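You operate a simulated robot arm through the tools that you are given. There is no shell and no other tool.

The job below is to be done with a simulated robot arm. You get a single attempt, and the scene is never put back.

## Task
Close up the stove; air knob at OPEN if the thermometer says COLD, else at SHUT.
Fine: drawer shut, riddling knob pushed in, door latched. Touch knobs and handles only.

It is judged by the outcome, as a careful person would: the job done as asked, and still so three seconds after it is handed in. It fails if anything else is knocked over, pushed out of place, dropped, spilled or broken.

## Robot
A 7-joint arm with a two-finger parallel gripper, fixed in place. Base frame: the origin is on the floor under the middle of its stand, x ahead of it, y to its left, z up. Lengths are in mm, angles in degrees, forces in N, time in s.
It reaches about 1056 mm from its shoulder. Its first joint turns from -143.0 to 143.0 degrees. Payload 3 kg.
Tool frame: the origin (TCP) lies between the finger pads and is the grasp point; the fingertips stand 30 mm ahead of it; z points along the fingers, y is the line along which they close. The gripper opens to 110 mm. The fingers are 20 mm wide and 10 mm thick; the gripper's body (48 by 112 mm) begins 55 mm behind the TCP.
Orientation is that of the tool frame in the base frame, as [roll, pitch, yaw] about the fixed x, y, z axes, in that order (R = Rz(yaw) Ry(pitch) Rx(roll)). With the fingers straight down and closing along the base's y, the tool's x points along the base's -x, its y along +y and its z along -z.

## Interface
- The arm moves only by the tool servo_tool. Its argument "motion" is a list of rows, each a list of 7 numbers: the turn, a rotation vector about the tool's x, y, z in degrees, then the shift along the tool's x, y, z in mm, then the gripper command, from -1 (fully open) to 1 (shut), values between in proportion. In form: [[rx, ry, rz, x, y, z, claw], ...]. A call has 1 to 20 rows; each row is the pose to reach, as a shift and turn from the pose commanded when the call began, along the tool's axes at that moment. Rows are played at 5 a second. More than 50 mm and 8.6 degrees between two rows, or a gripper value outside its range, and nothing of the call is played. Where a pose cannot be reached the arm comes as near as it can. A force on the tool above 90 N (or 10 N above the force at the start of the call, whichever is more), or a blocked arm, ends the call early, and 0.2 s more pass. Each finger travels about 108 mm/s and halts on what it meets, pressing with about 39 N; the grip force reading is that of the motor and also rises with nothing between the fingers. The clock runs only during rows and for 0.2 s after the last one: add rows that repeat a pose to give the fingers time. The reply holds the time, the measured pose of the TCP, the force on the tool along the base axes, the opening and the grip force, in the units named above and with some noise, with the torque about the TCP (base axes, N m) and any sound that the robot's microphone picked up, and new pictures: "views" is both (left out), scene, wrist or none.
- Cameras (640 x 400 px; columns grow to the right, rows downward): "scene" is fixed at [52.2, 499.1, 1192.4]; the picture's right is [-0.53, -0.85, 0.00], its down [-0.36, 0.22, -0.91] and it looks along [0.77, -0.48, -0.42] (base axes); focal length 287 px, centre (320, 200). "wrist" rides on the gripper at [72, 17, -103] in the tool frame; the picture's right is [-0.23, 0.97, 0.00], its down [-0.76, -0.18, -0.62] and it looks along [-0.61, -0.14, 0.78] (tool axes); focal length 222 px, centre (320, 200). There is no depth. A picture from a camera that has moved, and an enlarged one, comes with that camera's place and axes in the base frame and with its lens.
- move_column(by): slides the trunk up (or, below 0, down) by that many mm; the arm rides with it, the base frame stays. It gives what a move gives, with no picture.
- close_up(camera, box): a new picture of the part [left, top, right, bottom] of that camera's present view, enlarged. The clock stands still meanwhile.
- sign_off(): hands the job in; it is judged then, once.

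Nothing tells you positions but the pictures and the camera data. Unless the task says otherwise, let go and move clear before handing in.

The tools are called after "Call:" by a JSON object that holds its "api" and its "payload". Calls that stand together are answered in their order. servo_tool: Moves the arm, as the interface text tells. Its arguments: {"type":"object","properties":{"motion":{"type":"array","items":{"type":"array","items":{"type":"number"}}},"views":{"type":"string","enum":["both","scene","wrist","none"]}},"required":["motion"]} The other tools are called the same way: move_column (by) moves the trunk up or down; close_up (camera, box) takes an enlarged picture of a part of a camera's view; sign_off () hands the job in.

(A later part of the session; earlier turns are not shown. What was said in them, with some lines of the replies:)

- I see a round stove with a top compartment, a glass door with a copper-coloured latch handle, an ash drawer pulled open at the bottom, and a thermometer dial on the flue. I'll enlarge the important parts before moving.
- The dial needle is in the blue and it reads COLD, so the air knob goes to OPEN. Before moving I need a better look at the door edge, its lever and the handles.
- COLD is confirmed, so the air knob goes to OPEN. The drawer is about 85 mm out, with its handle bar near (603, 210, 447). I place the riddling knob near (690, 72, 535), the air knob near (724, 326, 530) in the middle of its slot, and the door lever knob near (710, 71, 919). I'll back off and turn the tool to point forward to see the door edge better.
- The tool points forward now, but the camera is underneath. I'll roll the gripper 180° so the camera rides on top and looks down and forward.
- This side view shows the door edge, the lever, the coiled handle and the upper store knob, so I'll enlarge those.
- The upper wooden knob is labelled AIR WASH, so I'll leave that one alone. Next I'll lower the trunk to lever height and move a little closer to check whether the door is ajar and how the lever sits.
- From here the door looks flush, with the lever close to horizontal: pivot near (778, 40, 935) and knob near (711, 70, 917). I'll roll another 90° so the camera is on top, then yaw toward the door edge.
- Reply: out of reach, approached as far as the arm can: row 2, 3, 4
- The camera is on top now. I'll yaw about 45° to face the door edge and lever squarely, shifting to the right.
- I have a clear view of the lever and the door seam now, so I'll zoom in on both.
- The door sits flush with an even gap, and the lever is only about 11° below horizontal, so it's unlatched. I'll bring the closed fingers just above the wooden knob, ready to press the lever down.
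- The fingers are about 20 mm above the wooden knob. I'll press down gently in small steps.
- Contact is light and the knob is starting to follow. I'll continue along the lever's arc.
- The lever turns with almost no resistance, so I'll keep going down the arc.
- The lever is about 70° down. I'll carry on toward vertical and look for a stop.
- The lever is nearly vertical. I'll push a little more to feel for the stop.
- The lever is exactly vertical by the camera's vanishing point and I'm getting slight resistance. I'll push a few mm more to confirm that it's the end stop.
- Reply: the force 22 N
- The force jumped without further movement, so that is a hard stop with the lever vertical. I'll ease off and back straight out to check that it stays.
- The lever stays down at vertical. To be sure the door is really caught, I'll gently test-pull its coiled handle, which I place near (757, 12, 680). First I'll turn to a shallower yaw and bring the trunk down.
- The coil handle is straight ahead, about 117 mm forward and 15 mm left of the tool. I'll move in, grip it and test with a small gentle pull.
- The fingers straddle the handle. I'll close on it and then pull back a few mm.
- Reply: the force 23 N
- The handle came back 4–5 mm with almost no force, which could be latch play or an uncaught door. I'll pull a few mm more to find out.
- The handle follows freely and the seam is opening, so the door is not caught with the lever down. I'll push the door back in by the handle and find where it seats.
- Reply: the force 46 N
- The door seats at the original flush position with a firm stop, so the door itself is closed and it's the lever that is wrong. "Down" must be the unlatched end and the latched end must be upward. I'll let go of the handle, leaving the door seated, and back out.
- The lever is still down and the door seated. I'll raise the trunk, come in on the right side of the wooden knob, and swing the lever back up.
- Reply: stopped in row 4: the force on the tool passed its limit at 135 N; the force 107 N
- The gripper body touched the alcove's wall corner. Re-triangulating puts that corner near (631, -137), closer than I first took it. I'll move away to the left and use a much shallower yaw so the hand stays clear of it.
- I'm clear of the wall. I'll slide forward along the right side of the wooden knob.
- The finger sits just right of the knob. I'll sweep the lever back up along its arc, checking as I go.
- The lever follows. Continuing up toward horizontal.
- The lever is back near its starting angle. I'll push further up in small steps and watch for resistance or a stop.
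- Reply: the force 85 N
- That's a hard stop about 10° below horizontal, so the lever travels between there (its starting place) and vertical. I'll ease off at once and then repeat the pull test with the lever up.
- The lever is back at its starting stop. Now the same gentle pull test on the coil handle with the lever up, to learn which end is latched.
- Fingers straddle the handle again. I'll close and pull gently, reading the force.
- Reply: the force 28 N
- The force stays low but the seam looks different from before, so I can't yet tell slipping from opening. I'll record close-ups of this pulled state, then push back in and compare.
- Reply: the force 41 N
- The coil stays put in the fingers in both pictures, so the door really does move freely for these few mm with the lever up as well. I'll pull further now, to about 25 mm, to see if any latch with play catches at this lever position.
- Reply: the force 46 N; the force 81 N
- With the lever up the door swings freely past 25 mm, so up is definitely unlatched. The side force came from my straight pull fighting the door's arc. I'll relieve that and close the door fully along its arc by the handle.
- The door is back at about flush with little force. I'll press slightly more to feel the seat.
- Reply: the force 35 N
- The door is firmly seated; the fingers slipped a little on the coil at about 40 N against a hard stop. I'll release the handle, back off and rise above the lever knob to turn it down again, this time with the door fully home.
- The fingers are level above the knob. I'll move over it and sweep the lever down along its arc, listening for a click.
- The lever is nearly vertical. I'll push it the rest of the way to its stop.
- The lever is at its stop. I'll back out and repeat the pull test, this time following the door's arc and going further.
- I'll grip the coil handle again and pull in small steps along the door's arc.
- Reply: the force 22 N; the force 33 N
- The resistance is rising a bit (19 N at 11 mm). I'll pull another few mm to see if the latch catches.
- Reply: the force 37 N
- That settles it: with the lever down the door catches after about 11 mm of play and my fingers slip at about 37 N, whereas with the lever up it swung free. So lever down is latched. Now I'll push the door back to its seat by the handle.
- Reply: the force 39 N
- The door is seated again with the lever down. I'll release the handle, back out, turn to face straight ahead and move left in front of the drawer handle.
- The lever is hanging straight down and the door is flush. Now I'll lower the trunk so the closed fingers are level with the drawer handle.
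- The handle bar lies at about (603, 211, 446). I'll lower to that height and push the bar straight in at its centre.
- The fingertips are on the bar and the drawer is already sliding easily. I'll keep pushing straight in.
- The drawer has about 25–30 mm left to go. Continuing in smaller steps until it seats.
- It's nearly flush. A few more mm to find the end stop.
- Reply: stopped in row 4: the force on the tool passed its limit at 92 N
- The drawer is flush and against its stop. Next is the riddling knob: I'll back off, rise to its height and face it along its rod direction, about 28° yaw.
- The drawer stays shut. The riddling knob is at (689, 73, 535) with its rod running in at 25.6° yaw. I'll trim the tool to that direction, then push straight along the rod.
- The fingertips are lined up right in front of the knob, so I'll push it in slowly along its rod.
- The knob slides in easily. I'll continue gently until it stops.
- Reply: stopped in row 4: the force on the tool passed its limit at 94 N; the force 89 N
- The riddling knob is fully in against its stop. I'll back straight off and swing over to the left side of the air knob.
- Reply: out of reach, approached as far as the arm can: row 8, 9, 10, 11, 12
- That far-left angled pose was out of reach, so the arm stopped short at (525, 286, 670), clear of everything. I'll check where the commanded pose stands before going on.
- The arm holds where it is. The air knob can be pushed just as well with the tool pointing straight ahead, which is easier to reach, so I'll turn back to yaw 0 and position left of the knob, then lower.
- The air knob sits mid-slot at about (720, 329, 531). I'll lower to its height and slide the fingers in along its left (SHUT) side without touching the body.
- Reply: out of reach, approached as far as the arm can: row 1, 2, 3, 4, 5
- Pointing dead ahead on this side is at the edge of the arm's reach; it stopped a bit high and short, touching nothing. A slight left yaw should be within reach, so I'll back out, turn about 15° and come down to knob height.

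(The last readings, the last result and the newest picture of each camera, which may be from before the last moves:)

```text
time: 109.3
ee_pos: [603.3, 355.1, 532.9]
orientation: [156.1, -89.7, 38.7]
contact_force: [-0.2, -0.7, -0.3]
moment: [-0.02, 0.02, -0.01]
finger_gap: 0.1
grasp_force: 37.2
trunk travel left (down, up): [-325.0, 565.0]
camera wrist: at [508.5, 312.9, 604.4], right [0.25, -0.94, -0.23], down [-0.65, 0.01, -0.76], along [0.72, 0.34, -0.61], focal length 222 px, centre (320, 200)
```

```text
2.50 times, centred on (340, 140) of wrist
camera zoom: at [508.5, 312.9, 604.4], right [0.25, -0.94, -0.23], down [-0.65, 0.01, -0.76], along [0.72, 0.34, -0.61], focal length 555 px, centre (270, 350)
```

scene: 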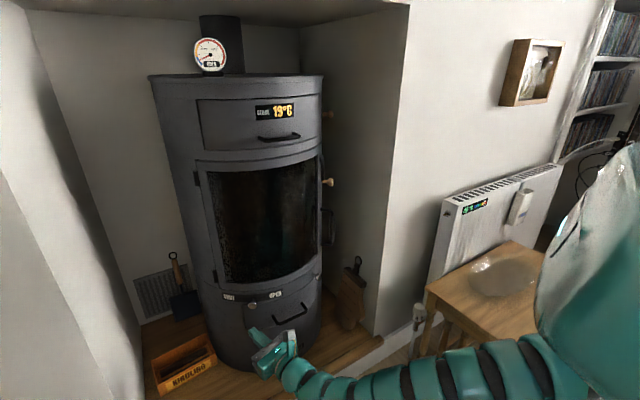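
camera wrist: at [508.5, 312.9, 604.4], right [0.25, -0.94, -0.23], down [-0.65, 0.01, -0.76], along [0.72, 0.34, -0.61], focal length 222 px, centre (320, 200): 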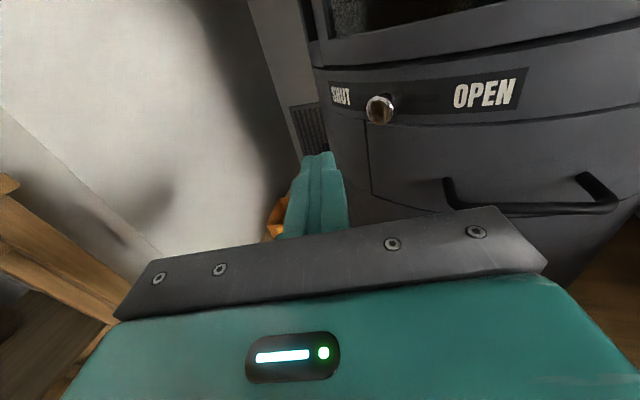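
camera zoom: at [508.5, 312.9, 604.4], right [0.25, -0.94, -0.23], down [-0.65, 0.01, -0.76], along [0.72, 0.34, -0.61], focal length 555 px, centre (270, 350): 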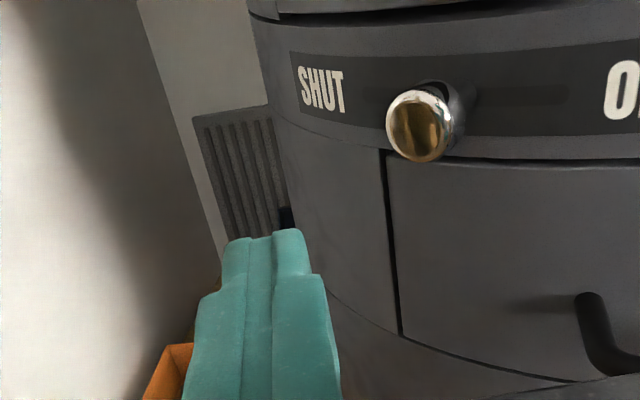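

That pose is reachable. The knob is at about (718, 328, 536). I'll trim the height and slide in along its left side.

Call:
{"api": "servo_tool", "payload": {"motion": [[0, 0, 0, 3, 5, 25, 1], [0, 0, 0, 3, 11, 50, 1], [0, 0, 0, 3, 17, 75, 1], [0, 0, 0, 3, 22, 95, 1], [0, 0, 0, 3, 22, 95, 1]]}}

Call:
{"api": "close_up", "payload": {"camera": "wrist", "box": [220, 60, 460, 220]}}

Call:
{"api": "close_up", "payload": {"camera": "scene", "box": [200, 260, 320, 350]}}

```text
time: 110.5
ee_pos: [702.7, 357.9, 536.7]
orientation: [142.8, -89.9, 51.9]
contact_force: [0.6, -0.8, -0.8]
moment: [0.04, 0.0, 0.04]
finger_gap: 0.0
grasp_force: 37.5
trunk travel left (down, up): [-325.0, 565.0]
camera wrist: at [607.3, 315.5, 609.0], right [0.25, -0.94, -0.22], down [-0.65, 0.01, -0.76], along [0.72, 0.33, -0.61], focal length 222 px, centre (320, 200)
```

scene: 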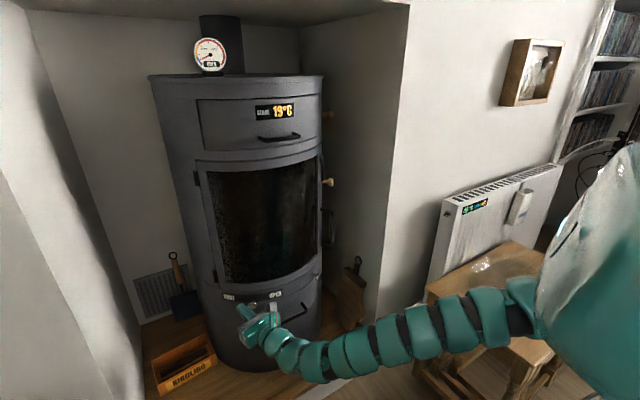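
wrist: 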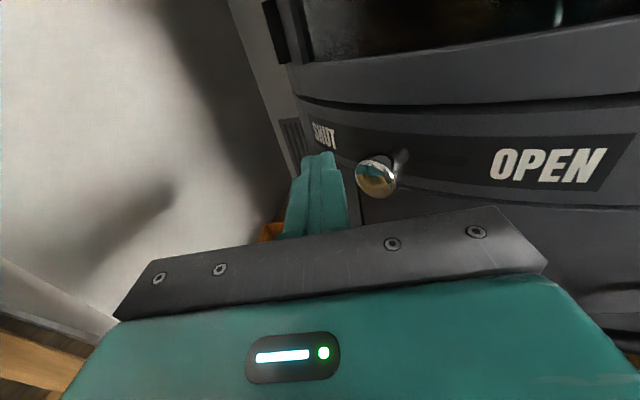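

```text
2.50 times, centred on (340, 140) of wrist
camera zoom: at [607.3, 315.5, 609.0], right [0.25, -0.94, -0.22], down [-0.65, 0.01, -0.76], along [0.72, 0.33, -0.61], focal length 555 px, centre (270, 350)
```

zoom: 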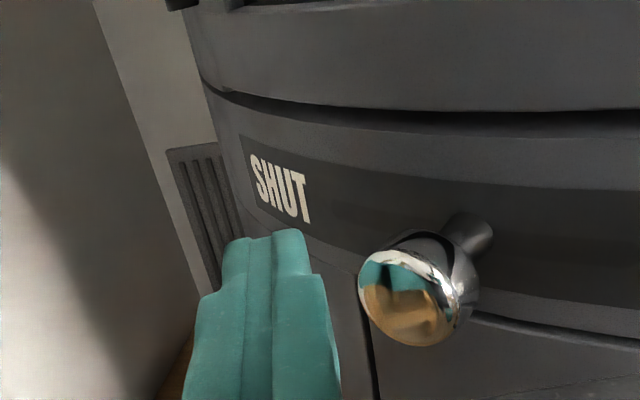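

```text
4.44 times, centred on (260, 305) of scene
camera zoom: at [52.2, 499.1, 1192.4], right [-0.53, -0.85, 0.0], down [-0.36, 0.22, -0.91], along [0.77, -0.48, -0.42], focal length 1277 px, centre (587, -267)
```

zoom: 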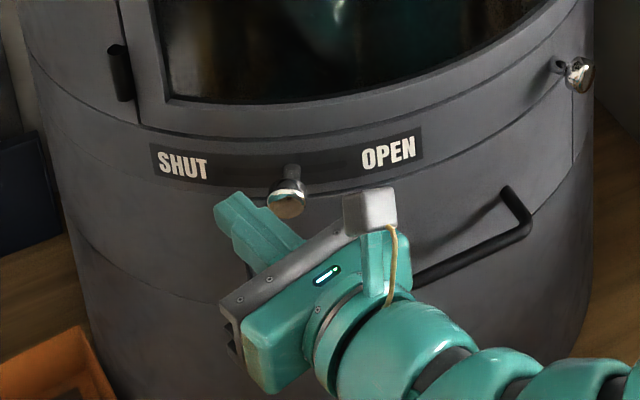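

The finger is just left of the air knob, clear of the body. I'll push toward OPEN along the slot's arc in small steps.

Call:
{"api": "servo_tool", "payload": {"motion": [[0, 0, 0, 0, 4, -2, 1], [0, 0, 0, 0, 8, -4.5, 1], [0, 0, 0, 0, 12, -7.5, 1], [0, 0, 0, 0, 16, -10.5, 1], [0, 0, 0, 0, 20, -13.5, 1], [0, 0, 0, 0, 20, -13.5, 1]]}}

Call:
{"api": "close_up", "payload": {"camera": "wrist", "box": [220, 60, 460, 220]}}

Call:
{"api": "close_up", "payload": {"camera": "scene", "box": [200, 260, 320, 350]}}

```text
time: 111.9
ee_pos: [693.1, 335.6, 534.6]
orientation: [148.1, -89.8, 46.7]
contact_force: [-2.2, 2.3, 2.2]
moment: [0.0, 0.0, 0.04]
finger_gap: 0.2
grasp_force: 37.4
trunk travel left (down, up): [-325.0, 565.0]
camera wrist: at [598.3, 293.6, 607.6], right [0.25, -0.94, -0.23], down [-0.65, 0.01, -0.76], along [0.72, 0.34, -0.61], focal length 222 px, centre (320, 200)
```

scene: 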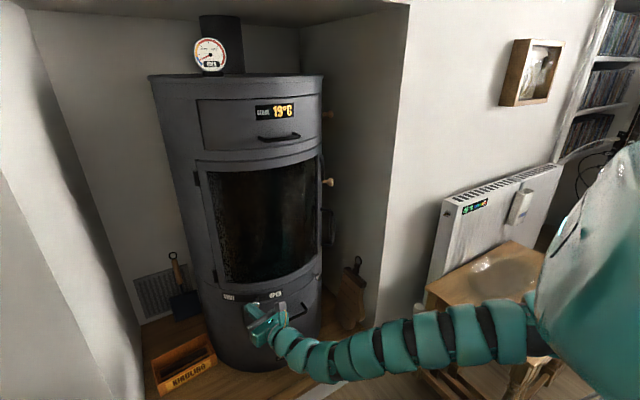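
wrist: 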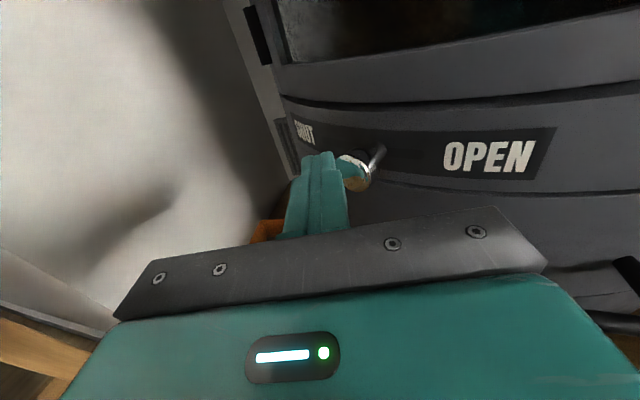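

```text
2.50 times, centred on (340, 140) of wrist
camera zoom: at [598.3, 293.6, 607.6], right [0.25, -0.94, -0.23], down [-0.65, 0.01, -0.76], along [0.72, 0.34, -0.61], focal length 555 px, centre (270, 350)
```

zoom: 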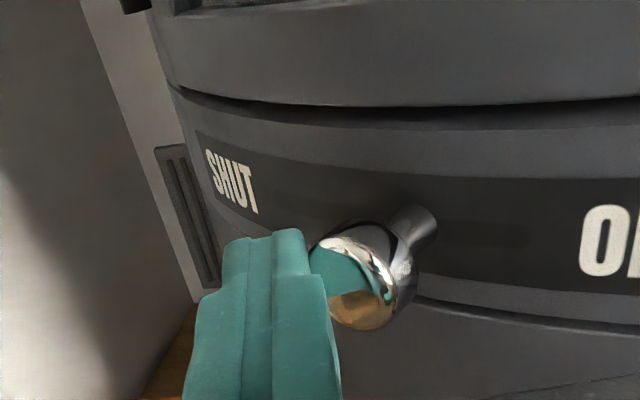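

```text
4.44 times, centred on (260, 305) of scene
camera zoom: at [52.2, 499.1, 1192.4], right [-0.53, -0.85, 0.0], down [-0.36, 0.22, -0.91], along [0.77, -0.48, -0.42], focal length 1277 px, centre (587, -267)
```

zoom: 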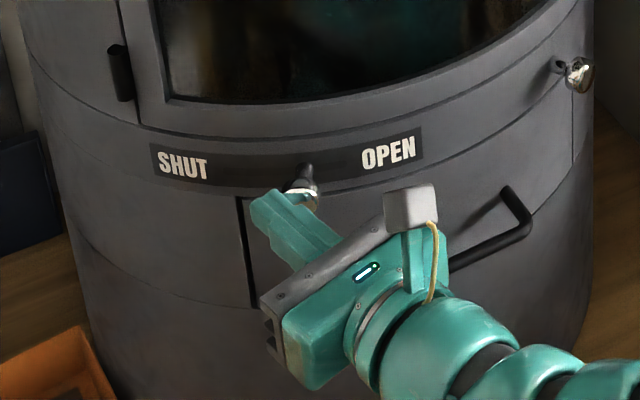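

The knob is sliding toward OPEN. Continuing along the arc.

Call:
{"api": "servo_tool", "payload": {"motion": [[0, 0, 0, 0.3, 4, -2.8, 1], [0, 0, 0, 0.6, 8, -5.4, 1], [0, 0, 0, 1, 12, -8, 1], [0, 0, 0, 1, 16, -10.4, 1], [0, 0, 0, 1, 16, -10.4, 1]]}}

Call:
{"api": "close_up", "payload": {"camera": "wrist", "box": [220, 60, 460, 220]}}

Call:
{"api": "close_up", "payload": {"camera": "scene", "box": [200, 260, 320, 350]}}

```text
time: 113.1
ee_pos: [684.8, 320.2, 534.9]
orientation: [150.3, -89.6, 44.8]
contact_force: [-10.9, 19.6, -6.5]
moment: [0.06, 0.14, 0.37]
finger_gap: 0.0
grasp_force: 37.5
trunk travel left (down, up): [-325.0, 565.0]
camera wrist: at [590.7, 277.2, 608.0], right [0.25, -0.94, -0.22], down [-0.65, 0.01, -0.76], along [0.72, 0.34, -0.61], focal length 222 px, centre (320, 200)
```

scene: 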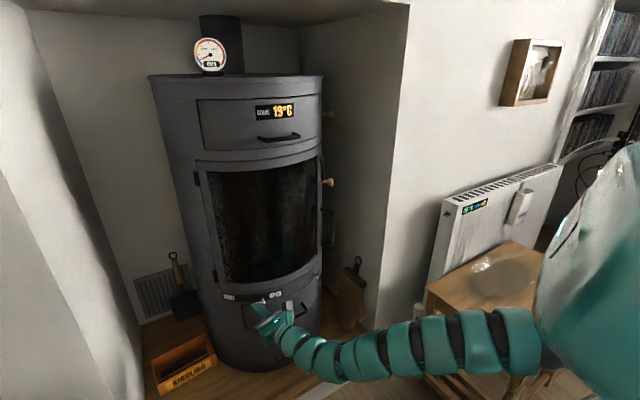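
wrist: 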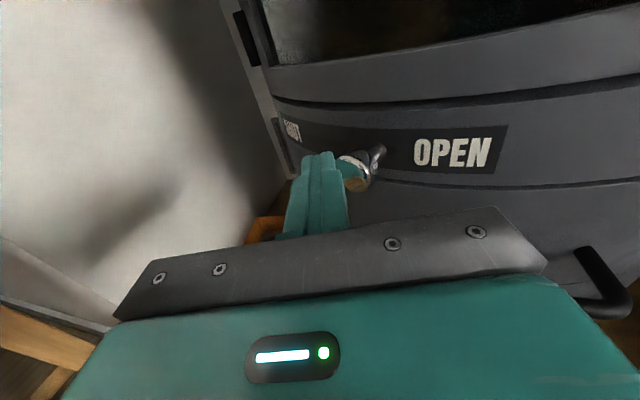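

```text
2.50 times, centred on (340, 140) of wrist
camera zoom: at [590.7, 277.2, 608.0], right [0.25, -0.94, -0.22], down [-0.65, 0.01, -0.76], along [0.72, 0.34, -0.61], focal length 555 px, centre (270, 350)
```

zoom: 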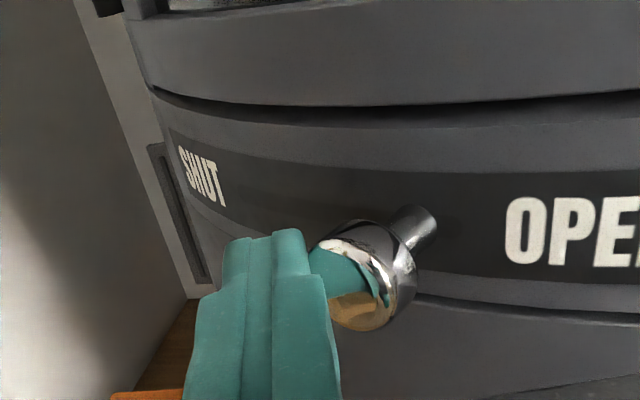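

```text
4.44 times, centred on (260, 305) of scene
camera zoom: at [52.2, 499.1, 1192.4], right [-0.53, -0.85, 0.0], down [-0.36, 0.22, -0.91], along [0.77, -0.48, -0.42], focal length 1277 px, centre (587, -267)
```

zoom: 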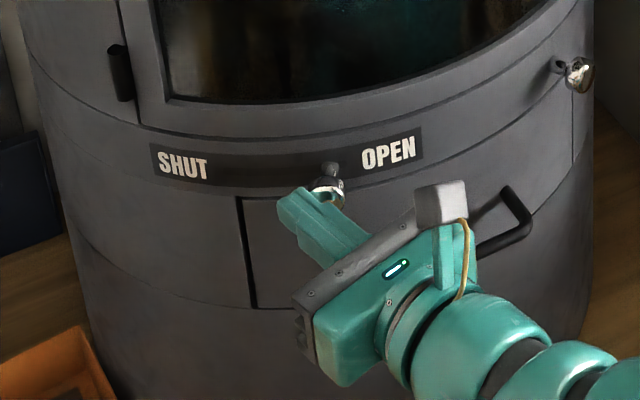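

Resistance has risen to about 22 N with the stem close to the slot's OPEN end. I'll push a little further to confirm it's at the end stop.

Call:
{"api": "servo_tool", "payload": {"motion": [[0, 0, 0, 0.5, 2, -1, 1], [0, 0, 0, 0.5, 4, -2, 1], [0, 0, 0, 0.5, 4, -2, 1]], "views": "wrist"}}

Call:
{"api": "close_up", "payload": {"camera": "wrist", "box": [220, 60, 460, 220]}}

Call:
{"api": "close_up", "payload": {"camera": "scene", "box": [230, 270, 320, 330]}}

```text
time: 113.9
ee_pos: [683.0, 319.8, 536.1]
orientation: [134.3, -89.5, 61.1]
contact_force: [34.8, 73.8, -14.7]
moment: [0.3, 0.2, 1.74]
finger_gap: 0.0
grasp_force: 37.3
trunk travel left (down, up): [-325.0, 565.0]
camera wrist: at [590.2, 276.2, 608.4], right [0.26, -0.94, -0.22], down [-0.65, 0.0, -0.76], along [0.71, 0.34, -0.61], focal length 222 px, centre (320, 200)
```

wrist: 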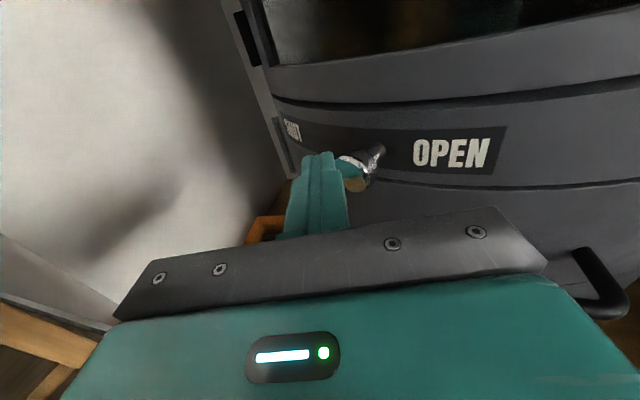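

```text
2.50 times, centred on (340, 140) of wrist
camera zoom: at [590.2, 276.2, 608.4], right [0.26, -0.94, -0.22], down [-0.65, 0.0, -0.76], along [0.71, 0.34, -0.61], focal length 555 px, centre (270, 350)
```

zoom: 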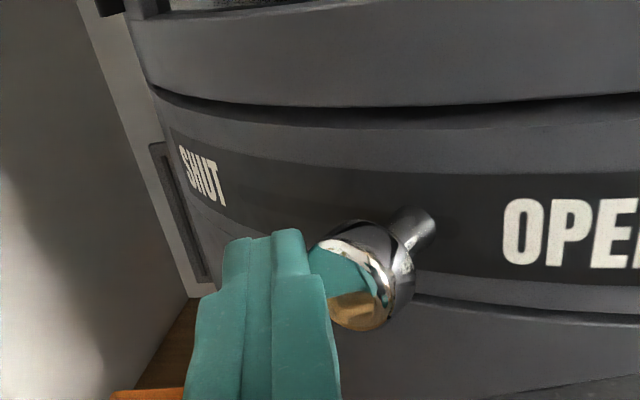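

```text
6.67 times, centred on (275, 300) of scene
camera zoom: at [52.2, 499.1, 1192.4], right [-0.53, -0.85, 0.0], down [-0.36, 0.22, -0.91], along [0.77, -0.48, -0.42], focal length 1915 px, centre (620, -467)
```

zoom: 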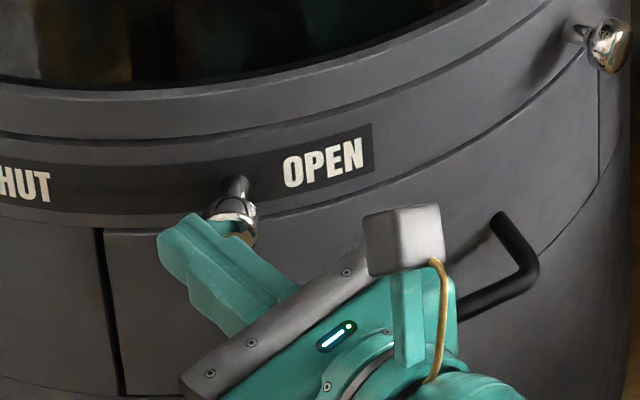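

80 N directly along the slot with no more movement means it's the end stop at OPEN. I'll ease off to the left and back out to look.

Call:
{"api": "servo_tool", "payload": {"motion": [[0, 0, 0, 0, -8, 2, 1], [0, 0, 0, 0, -22, 0, 1], [0, 0, 0, 0, -26, -40, 1], [0, 0, 0, 0, -26, -85, 1], [0, 0, 0, 0, -20, -125, 1], [0, 0, 0, 0, -20, -125, 1]]}}

Call:
{"api": "close_up", "payload": {"camera": "wrist", "box": [280, 60, 520, 220]}}

Call:
{"api": "close_up", "payload": {"camera": "scene", "box": [210, 260, 330, 340]}}

```text
time: 115.3
ee_pos: [559.6, 300.6, 537.0]
orientation: [147.6, -89.8, 47.1]
contact_force: [0.7, -0.3, 0.0]
moment: [0.01, -0.01, -0.02]
finger_gap: 0.0
grasp_force: 37.9
trunk travel left (down, up): [-325.0, 565.0]
camera wrist: at [464.4, 257.4, 609.5], right [0.25, -0.94, -0.23], down [-0.65, 0.01, -0.76], along [0.72, 0.33, -0.61], focal length 222 px, centre (320, 200)
```

scene: 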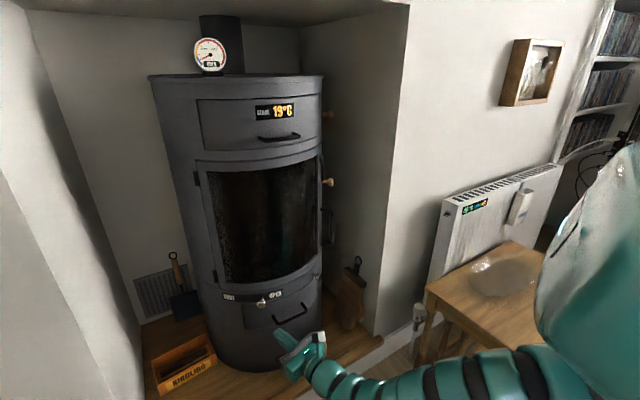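
wrist: 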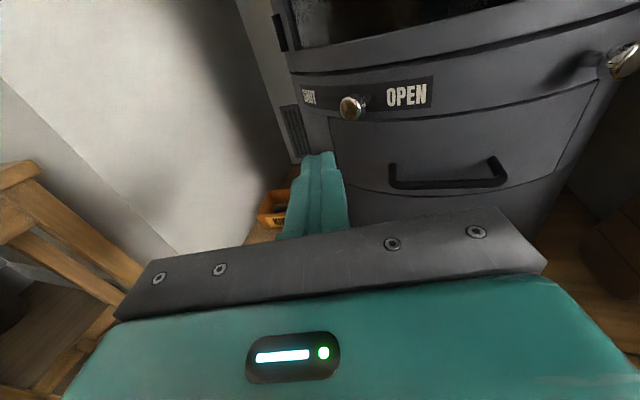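

```text
2.50 times, centred on (400, 140) of wrist
camera zoom: at [464.4, 257.4, 609.5], right [0.25, -0.94, -0.23], down [-0.65, 0.01, -0.76], along [0.72, 0.33, -0.61], focal length 555 px, centre (120, 350)
```

zoom: 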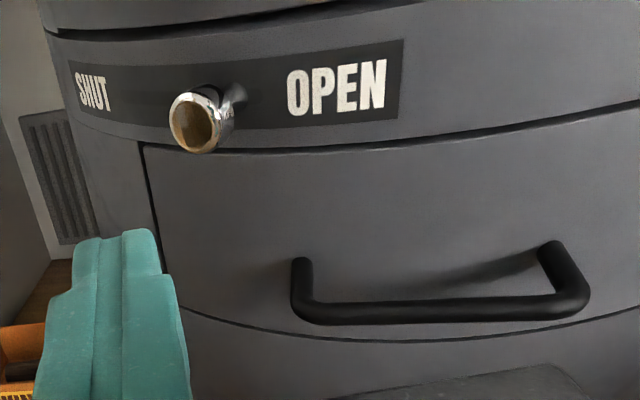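

```text
5.00 times, centred on (270, 300) of scene
camera zoom: at [52.2, 499.1, 1192.4], right [-0.53, -0.85, 0.0], down [-0.36, 0.22, -0.91], along [0.77, -0.48, -0.42], focal length 1436 px, centre (570, -300)
```

zoom: 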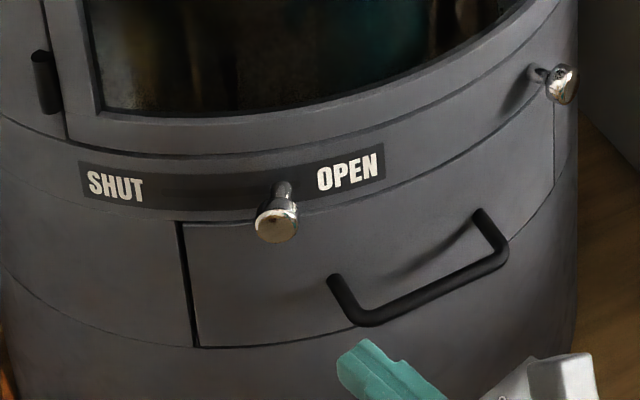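

The knob stayed next to OPEN, and the drawer and riddling knob look home. I'll zoom in for details, including the slot end and the remaining gap at the drawer.

Call:
{"api": "close_up", "payload": {"camera": "scene", "box": [220, 280, 300, 320]}}

Call:
{"api": "close_up", "payload": {"camera": "scene", "box": [295, 260, 335, 290]}}

Call:
{"api": "close_up", "payload": {"camera": "scene", "box": [230, 285, 330, 340]}}

Call:
{"api": "close_up", "payload": {"camera": "scene", "box": [290, 130, 350, 260]}}

Call:
{"api": "close_up", "payload": {"camera": "wrist", "box": [320, 60, 480, 130]}}

```text
8.00 times, centred on (260, 300) of scene
camera zoom: at [52.2, 499.1, 1192.4], right [-0.53, -0.85, 0.0], down [-0.36, 0.22, -0.91], along [0.77, -0.48, -0.42], focal length 2298 px, centre (800, -600)
```

zoom: 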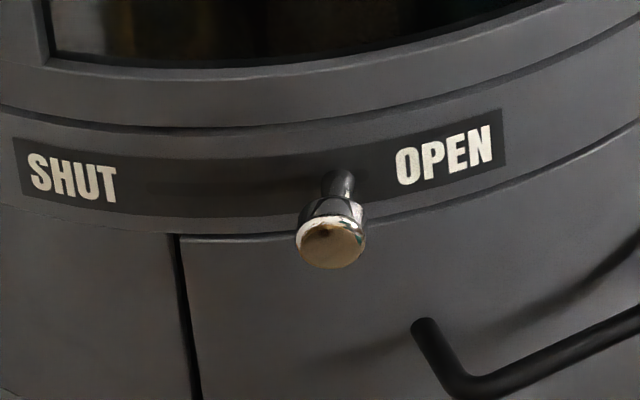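

```text
13.33 times, centred on (315, 275) of scene
camera zoom: at [52.2, 499.1, 1192.4], right [-0.53, -0.85, 0.0], down [-0.36, 0.22, -0.91], along [0.77, -0.48, -0.42], focal length 3830 px, centre (387, -800)
```

zoom: 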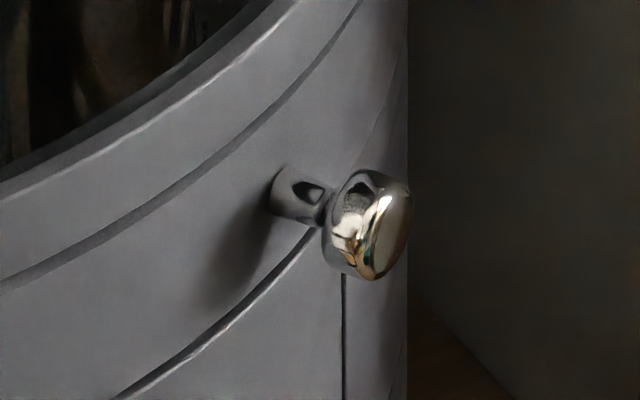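

```text
6.40 times, centred on (280, 312) of scene
camera zoom: at [52.2, 499.1, 1192.4], right [-0.53, -0.85, 0.0], down [-0.36, 0.22, -0.91], along [0.77, -0.48, -0.42], focal length 1838 px, centre (576, -520)
```

zoom: 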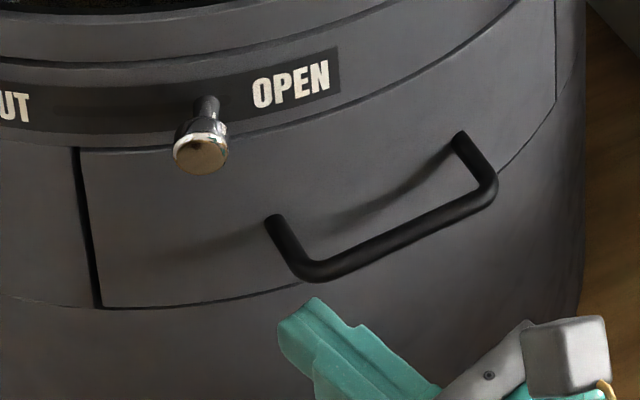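

```text
3.08 times, centred on (320, 195) of scene
camera zoom: at [52.2, 499.1, 1192.4], right [-0.53, -0.85, 0.0], down [-0.36, 0.22, -0.91], along [0.77, -0.48, -0.42], focal length 884 px, centre (320, 215)
```

zoom: 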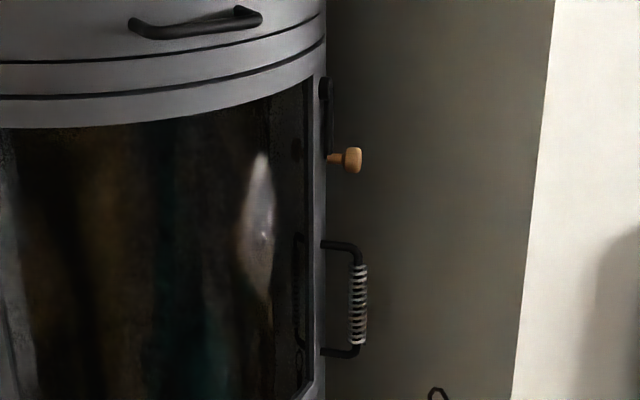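

```text
4.00 times, centred on (400, 95) of wrist
camera zoom: at [464.4, 257.4, 609.5], right [0.25, -0.94, -0.23], down [-0.65, 0.01, -0.76], along [0.72, 0.33, -0.61], focal length 888 px, centre (0, 620)
```

zoom: 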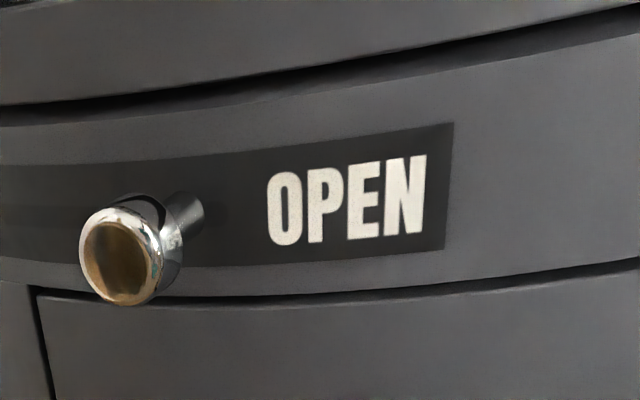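

Everything looks right: the air knob is at the OPEN end, the drawer shut, the riddling knob in, the lever down. I'll compare the door edge with the first picture at the same zoom to be sure it's flush, and check the surrounding objects.

Call:
{"api": "close_up", "payload": {"camera": "scene", "box": [300, 140, 348, 170]}}

Call:
{"api": "close_up", "payload": {"camera": "scene", "box": [290, 195, 354, 255]}}

Call:
{"api": "close_up", "payload": {"camera": "scene", "box": [130, 240, 230, 400]}}

Call:
{"api": "close_up", "payload": {"camera": "scene", "box": [320, 240, 440, 340]}}

```text
13.33 times, centred on (324, 155) of scene
camera zoom: at [52.2, 499.1, 1192.4], right [-0.53, -0.85, 0.0], down [-0.36, 0.22, -0.91], along [0.77, -0.48, -0.42], focal length 3830 px, centre (267, 800)
```

zoom: 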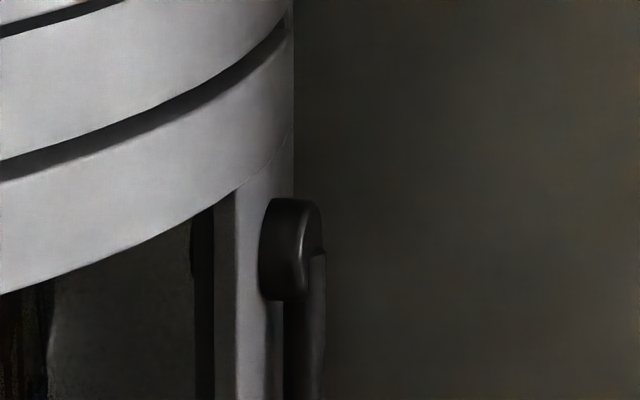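

```text
6.67 times, centred on (322, 225) of scene
camera zoom: at [52.2, 499.1, 1192.4], right [-0.53, -0.85, 0.0], down [-0.36, 0.22, -0.91], along [0.77, -0.48, -0.42], focal length 1915 px, centre (307, 33)
```

zoom: 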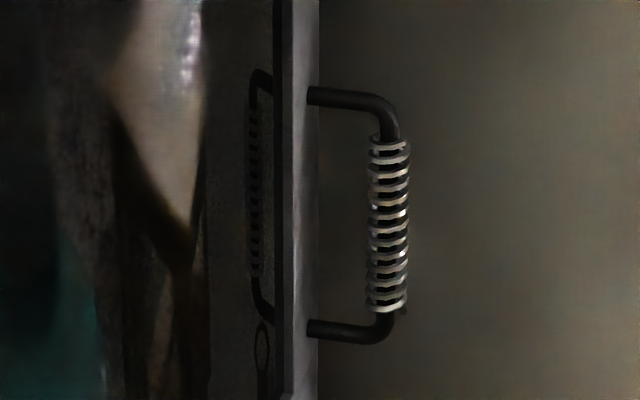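

```text
2.50 times, centred on (180, 320) of scene
camera zoom: at [52.2, 499.1, 1192.4], right [-0.53, -0.85, 0.0], down [-0.36, 0.22, -0.91], along [0.77, -0.48, -0.42], focal length 718 px, centre (670, -100)
```

zoom: 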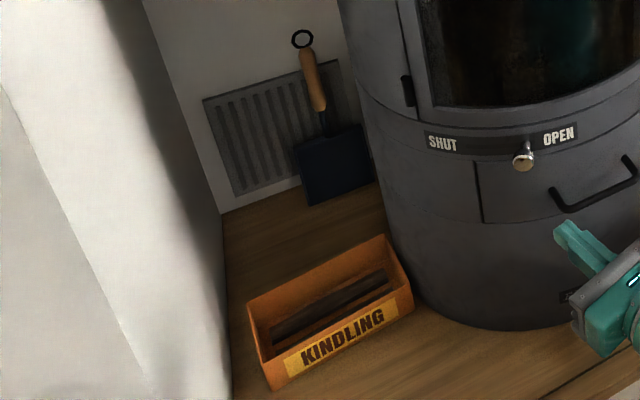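

```text
4.00 times, centred on (380, 290) of scene
camera zoom: at [52.2, 499.1, 1192.4], right [-0.53, -0.85, 0.0], down [-0.36, 0.22, -0.91], along [0.77, -0.48, -0.42], focal length 1149 px, centre (80, -160)
```

zoom: 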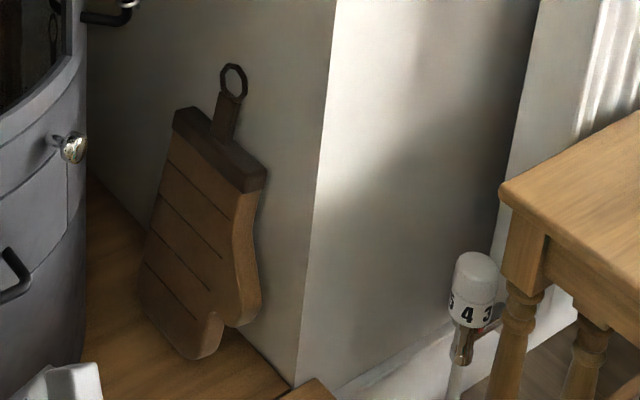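

The door edge and coil handle match the closed position exactly, and the shovel, kindling box and hanging board are undisturbed. I'll back away a bit further before handing in.

Call:
{"api": "servo_tool", "payload": {"motion": [[0, 0, 0, 10, 0, -30, 1], [0, 0, 0, 20, 0, -60, 1], [0, 0, 0, 20, 0, -60, 1]]}}

Call:
{"api": "close_up", "payload": {"camera": "scene", "box": [180, 120, 360, 380]}}

```text
time: 116.1
ee_pos: [509.6, 306.4, 531.5]
orientation: [139.1, -89.9, 55.6]
contact_force: [-0.5, 0.3, 0.5]
moment: [-0.01, -0.02, 0.01]
finger_gap: 0.1
grasp_force: 37.5
out of reach, approached as far as the arm can: row 1, 2, 3
trunk travel left (down, up): [-325.0, 565.0]
camera wrist: at [414.7, 263.6, 603.4], right [0.25, -0.94, -0.23], down [-0.65, 0.01, -0.76], along [0.72, 0.33, -0.61], focal length 222 px, centre (320, 200)
```

scene: 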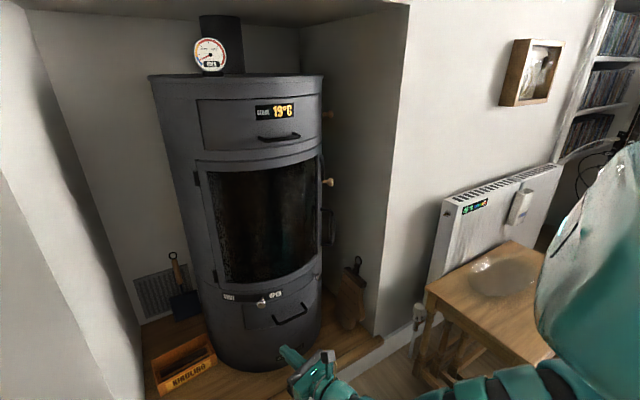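
wrist: 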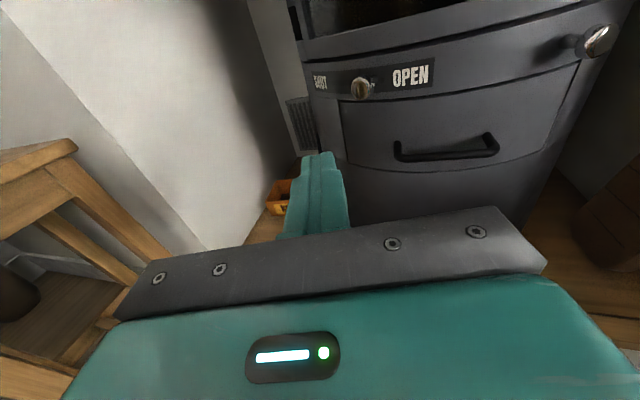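

```text
1.54 times, centred on (270, 250) of scene
camera zoom: at [52.2, 499.1, 1192.4], right [-0.53, -0.85, 0.0], down [-0.36, 0.22, -0.91], along [0.77, -0.48, -0.42], focal length 442 px, centre (397, 123)
```

zoom: 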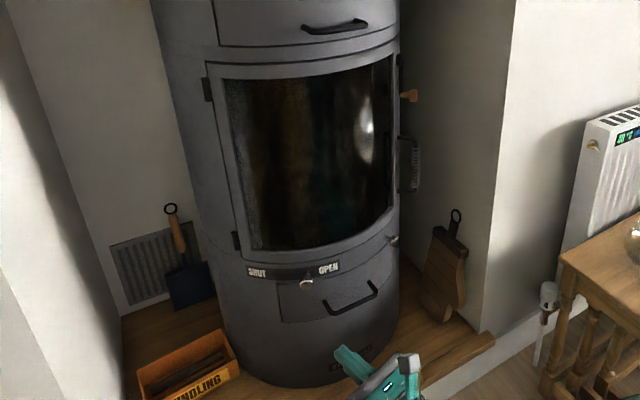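

The thermometer reads COLD and the air knob is at its OPEN stop. The drawer is shut, the riddling knob is fully in, the door is seated with its lever latched down, and the arm is clear, so I'm handing in.

Call:
{"api": "sign_off", "payload": {}}

```text
The job is handed in.
```

The stove is closed up and the job is handed in. The flue thermometer read COLD, so I set the air knob to OPEN. One thing did not go cleanly: the gripper body bumped the corner of the alcove wall on the right.

- **Wall bump:** it happened while I was lining up on the door lever, and the force peaked at about 135 N. It was the one touch outside knobs and handles. I saw nothing moved or damaged afterwards.
- **Air knob:** it was in the middle of its slot. I pushed it to the end stop on the OPEN side.
- **Drawer:** pushed in by its handle until it hit the stop; the front is flush.
- **Riddling knob:** pushed straight in along its rod to the stop.
- **Door:** I turned the lever down to its stop, then tested it by pulling the coiled handle. With the lever up the door swung freely. With the lever down it caught after about 11 mm of play. I then pushed it back flush, so it is latched, but with that much slack.

I left the upper AIR WASH knob alone. The shovel, kindling box and hanging board are where they were, and the arm is clear of the stove.
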